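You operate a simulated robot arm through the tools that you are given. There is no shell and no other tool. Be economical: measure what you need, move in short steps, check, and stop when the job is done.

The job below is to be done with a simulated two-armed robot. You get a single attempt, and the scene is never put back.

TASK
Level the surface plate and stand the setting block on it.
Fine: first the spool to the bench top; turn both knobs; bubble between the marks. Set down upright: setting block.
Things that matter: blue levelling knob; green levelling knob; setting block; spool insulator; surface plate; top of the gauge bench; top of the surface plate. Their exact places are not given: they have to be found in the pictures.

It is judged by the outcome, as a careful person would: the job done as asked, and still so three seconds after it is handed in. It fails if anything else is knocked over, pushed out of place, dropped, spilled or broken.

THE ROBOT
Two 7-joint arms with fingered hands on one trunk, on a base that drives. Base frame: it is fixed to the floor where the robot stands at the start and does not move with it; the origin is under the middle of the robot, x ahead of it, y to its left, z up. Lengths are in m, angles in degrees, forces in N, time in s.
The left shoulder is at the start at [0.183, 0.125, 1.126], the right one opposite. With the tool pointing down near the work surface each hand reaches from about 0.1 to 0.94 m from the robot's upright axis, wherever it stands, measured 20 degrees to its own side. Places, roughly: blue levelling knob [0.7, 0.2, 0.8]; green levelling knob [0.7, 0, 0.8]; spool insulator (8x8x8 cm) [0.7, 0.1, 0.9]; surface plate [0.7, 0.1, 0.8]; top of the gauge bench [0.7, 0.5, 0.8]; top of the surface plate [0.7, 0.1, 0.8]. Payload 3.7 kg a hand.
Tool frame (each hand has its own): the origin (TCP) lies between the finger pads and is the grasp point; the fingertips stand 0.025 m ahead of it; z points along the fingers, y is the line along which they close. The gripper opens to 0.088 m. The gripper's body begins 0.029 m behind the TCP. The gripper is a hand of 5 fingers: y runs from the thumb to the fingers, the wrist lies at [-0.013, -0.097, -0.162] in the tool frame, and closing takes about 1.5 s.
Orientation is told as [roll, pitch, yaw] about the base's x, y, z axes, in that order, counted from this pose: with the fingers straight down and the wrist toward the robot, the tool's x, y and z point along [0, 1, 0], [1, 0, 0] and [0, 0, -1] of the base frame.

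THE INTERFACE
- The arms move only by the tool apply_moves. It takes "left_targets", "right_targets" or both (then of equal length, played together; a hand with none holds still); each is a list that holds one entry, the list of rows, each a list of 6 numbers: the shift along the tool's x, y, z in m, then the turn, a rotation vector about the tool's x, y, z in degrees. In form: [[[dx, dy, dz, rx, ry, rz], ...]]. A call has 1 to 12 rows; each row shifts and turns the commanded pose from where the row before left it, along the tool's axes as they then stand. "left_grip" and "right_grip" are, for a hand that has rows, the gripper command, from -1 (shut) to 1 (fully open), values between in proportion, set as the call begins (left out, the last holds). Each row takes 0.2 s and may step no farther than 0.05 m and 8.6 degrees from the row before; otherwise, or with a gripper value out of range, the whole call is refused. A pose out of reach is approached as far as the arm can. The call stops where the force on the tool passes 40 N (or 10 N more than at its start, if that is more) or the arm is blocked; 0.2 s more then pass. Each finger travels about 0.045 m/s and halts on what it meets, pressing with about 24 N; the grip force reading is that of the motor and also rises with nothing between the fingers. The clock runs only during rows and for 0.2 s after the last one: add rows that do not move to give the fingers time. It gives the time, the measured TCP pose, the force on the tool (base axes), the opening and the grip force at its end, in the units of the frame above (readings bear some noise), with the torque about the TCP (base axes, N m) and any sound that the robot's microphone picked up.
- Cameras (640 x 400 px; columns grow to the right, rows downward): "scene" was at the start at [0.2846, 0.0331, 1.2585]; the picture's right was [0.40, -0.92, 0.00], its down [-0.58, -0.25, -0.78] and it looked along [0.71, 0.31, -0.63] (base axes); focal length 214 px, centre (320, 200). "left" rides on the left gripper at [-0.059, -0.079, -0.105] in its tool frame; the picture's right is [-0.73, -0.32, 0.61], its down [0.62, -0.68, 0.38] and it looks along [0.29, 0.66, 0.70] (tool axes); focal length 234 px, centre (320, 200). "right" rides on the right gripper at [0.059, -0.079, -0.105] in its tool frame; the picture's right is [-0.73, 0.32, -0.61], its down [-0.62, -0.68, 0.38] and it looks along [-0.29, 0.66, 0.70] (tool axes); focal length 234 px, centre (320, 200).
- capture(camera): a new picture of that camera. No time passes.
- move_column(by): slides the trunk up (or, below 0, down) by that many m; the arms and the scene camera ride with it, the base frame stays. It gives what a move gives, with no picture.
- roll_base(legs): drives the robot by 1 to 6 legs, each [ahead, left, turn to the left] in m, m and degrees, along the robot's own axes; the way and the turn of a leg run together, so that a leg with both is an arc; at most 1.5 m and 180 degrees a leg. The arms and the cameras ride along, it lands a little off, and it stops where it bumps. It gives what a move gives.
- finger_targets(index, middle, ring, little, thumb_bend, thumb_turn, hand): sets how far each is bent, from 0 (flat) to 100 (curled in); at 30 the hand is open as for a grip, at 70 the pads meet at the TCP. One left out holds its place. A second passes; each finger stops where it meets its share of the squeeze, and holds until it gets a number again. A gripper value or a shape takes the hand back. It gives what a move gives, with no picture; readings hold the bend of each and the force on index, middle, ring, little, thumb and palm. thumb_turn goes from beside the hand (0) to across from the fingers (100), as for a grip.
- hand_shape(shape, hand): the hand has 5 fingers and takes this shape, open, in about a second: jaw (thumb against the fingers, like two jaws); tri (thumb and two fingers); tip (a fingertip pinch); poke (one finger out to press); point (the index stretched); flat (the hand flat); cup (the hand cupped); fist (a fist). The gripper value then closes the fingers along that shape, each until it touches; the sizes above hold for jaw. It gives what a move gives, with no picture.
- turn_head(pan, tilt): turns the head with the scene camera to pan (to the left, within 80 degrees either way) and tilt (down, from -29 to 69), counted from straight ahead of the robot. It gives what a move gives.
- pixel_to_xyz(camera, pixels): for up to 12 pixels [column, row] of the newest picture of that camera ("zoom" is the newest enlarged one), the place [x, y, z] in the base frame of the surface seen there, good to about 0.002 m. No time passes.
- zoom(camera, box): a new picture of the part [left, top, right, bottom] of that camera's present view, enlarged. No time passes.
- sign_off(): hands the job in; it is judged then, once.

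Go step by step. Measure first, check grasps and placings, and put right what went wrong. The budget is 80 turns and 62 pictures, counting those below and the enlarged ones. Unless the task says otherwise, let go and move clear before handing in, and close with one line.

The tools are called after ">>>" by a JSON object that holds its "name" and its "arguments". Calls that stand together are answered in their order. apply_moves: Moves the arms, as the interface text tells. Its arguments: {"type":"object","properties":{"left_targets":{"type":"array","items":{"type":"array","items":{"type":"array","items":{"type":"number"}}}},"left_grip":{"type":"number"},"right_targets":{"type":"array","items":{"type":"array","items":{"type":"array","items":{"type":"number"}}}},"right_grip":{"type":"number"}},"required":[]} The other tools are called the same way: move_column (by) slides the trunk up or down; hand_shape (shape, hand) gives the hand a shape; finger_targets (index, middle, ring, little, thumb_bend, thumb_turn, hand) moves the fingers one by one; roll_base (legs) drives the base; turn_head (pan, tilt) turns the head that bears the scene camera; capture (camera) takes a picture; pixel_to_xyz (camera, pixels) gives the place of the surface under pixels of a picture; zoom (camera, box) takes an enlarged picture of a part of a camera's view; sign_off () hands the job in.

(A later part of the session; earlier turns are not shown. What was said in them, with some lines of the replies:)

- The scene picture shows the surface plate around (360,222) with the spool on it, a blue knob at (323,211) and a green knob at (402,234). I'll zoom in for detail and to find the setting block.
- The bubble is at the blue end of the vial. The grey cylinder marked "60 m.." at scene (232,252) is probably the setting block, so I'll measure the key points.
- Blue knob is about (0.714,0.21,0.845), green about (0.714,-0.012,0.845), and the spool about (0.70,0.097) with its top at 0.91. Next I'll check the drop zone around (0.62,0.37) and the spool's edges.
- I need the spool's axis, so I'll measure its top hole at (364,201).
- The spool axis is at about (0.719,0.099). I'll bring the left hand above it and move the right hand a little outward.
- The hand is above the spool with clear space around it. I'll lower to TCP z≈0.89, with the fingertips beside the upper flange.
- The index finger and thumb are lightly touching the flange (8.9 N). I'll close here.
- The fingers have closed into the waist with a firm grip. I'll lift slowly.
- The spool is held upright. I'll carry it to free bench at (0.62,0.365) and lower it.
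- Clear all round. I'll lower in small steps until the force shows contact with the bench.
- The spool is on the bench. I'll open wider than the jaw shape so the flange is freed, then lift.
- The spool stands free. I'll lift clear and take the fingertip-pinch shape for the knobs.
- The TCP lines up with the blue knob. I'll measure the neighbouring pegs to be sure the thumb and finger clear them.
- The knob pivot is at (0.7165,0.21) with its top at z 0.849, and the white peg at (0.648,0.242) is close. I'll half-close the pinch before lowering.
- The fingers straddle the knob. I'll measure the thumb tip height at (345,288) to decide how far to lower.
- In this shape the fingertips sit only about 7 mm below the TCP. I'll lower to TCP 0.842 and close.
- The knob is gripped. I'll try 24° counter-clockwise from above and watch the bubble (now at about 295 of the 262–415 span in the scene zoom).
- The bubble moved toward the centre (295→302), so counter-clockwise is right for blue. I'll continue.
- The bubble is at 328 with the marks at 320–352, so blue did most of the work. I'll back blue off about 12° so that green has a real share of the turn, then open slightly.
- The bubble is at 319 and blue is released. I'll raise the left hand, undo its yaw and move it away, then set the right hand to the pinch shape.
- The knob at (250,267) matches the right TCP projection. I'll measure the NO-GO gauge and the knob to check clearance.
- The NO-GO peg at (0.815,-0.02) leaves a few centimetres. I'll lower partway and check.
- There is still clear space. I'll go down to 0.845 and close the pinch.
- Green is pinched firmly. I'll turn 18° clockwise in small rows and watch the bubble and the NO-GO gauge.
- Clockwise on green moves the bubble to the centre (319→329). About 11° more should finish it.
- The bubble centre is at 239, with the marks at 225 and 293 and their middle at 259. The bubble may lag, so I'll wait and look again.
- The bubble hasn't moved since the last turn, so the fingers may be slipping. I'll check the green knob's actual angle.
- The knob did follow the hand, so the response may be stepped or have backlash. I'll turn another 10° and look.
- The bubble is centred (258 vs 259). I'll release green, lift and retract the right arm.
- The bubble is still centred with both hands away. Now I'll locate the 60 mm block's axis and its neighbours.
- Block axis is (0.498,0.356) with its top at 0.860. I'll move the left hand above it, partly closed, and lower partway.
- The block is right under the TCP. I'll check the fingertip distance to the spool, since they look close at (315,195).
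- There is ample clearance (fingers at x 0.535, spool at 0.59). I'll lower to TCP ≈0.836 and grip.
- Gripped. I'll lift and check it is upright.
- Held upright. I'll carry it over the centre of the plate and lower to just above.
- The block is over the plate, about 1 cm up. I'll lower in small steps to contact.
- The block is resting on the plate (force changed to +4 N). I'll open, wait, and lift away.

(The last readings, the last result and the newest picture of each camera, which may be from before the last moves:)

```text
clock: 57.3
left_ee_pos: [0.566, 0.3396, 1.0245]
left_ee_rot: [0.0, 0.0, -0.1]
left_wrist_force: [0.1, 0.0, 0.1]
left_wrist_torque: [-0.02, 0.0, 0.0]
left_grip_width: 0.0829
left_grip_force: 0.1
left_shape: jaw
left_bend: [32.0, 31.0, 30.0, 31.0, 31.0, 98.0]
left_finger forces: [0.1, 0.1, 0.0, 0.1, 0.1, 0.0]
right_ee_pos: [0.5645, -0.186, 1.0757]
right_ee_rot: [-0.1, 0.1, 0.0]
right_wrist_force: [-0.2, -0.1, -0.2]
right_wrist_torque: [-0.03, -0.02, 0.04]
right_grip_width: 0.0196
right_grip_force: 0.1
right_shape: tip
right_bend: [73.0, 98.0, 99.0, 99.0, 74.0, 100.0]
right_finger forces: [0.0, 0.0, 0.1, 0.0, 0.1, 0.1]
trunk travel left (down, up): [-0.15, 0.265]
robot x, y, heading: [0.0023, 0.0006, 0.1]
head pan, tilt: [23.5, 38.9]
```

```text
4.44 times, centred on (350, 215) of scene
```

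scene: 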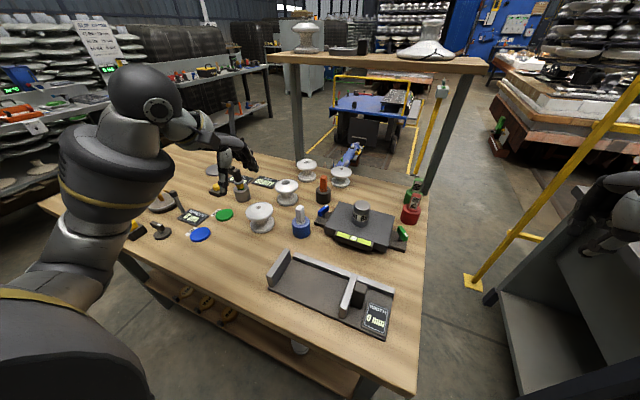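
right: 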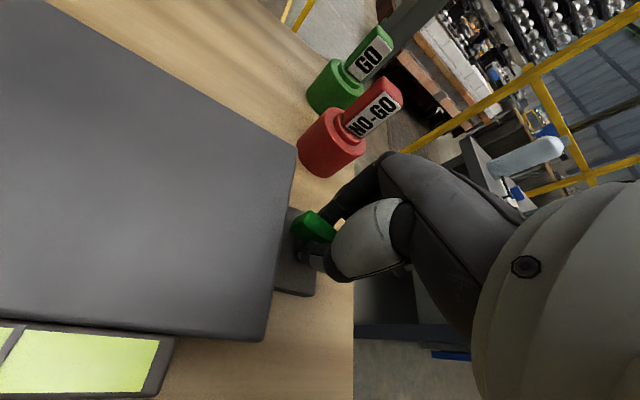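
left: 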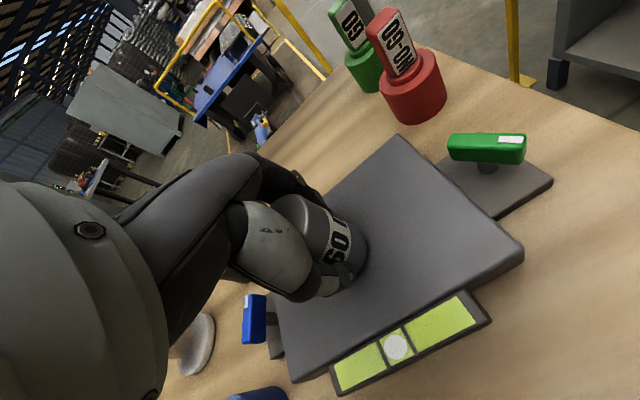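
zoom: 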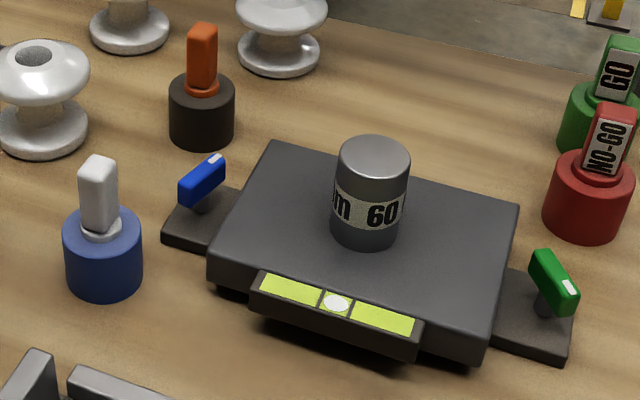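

The block stands upright on the plate, the bubble is between the marks at (336,302), the spool is on the bench, and both hands are clear. I'm handing the job in.

>>> {"name": "sign_off", "arguments": {}}

```text
The job is handed in.
```

The surface plate is level: the bubble sat between the marks after I had turned both knobs. The spool is on the bench top, and the setting block stands upright on the plate.
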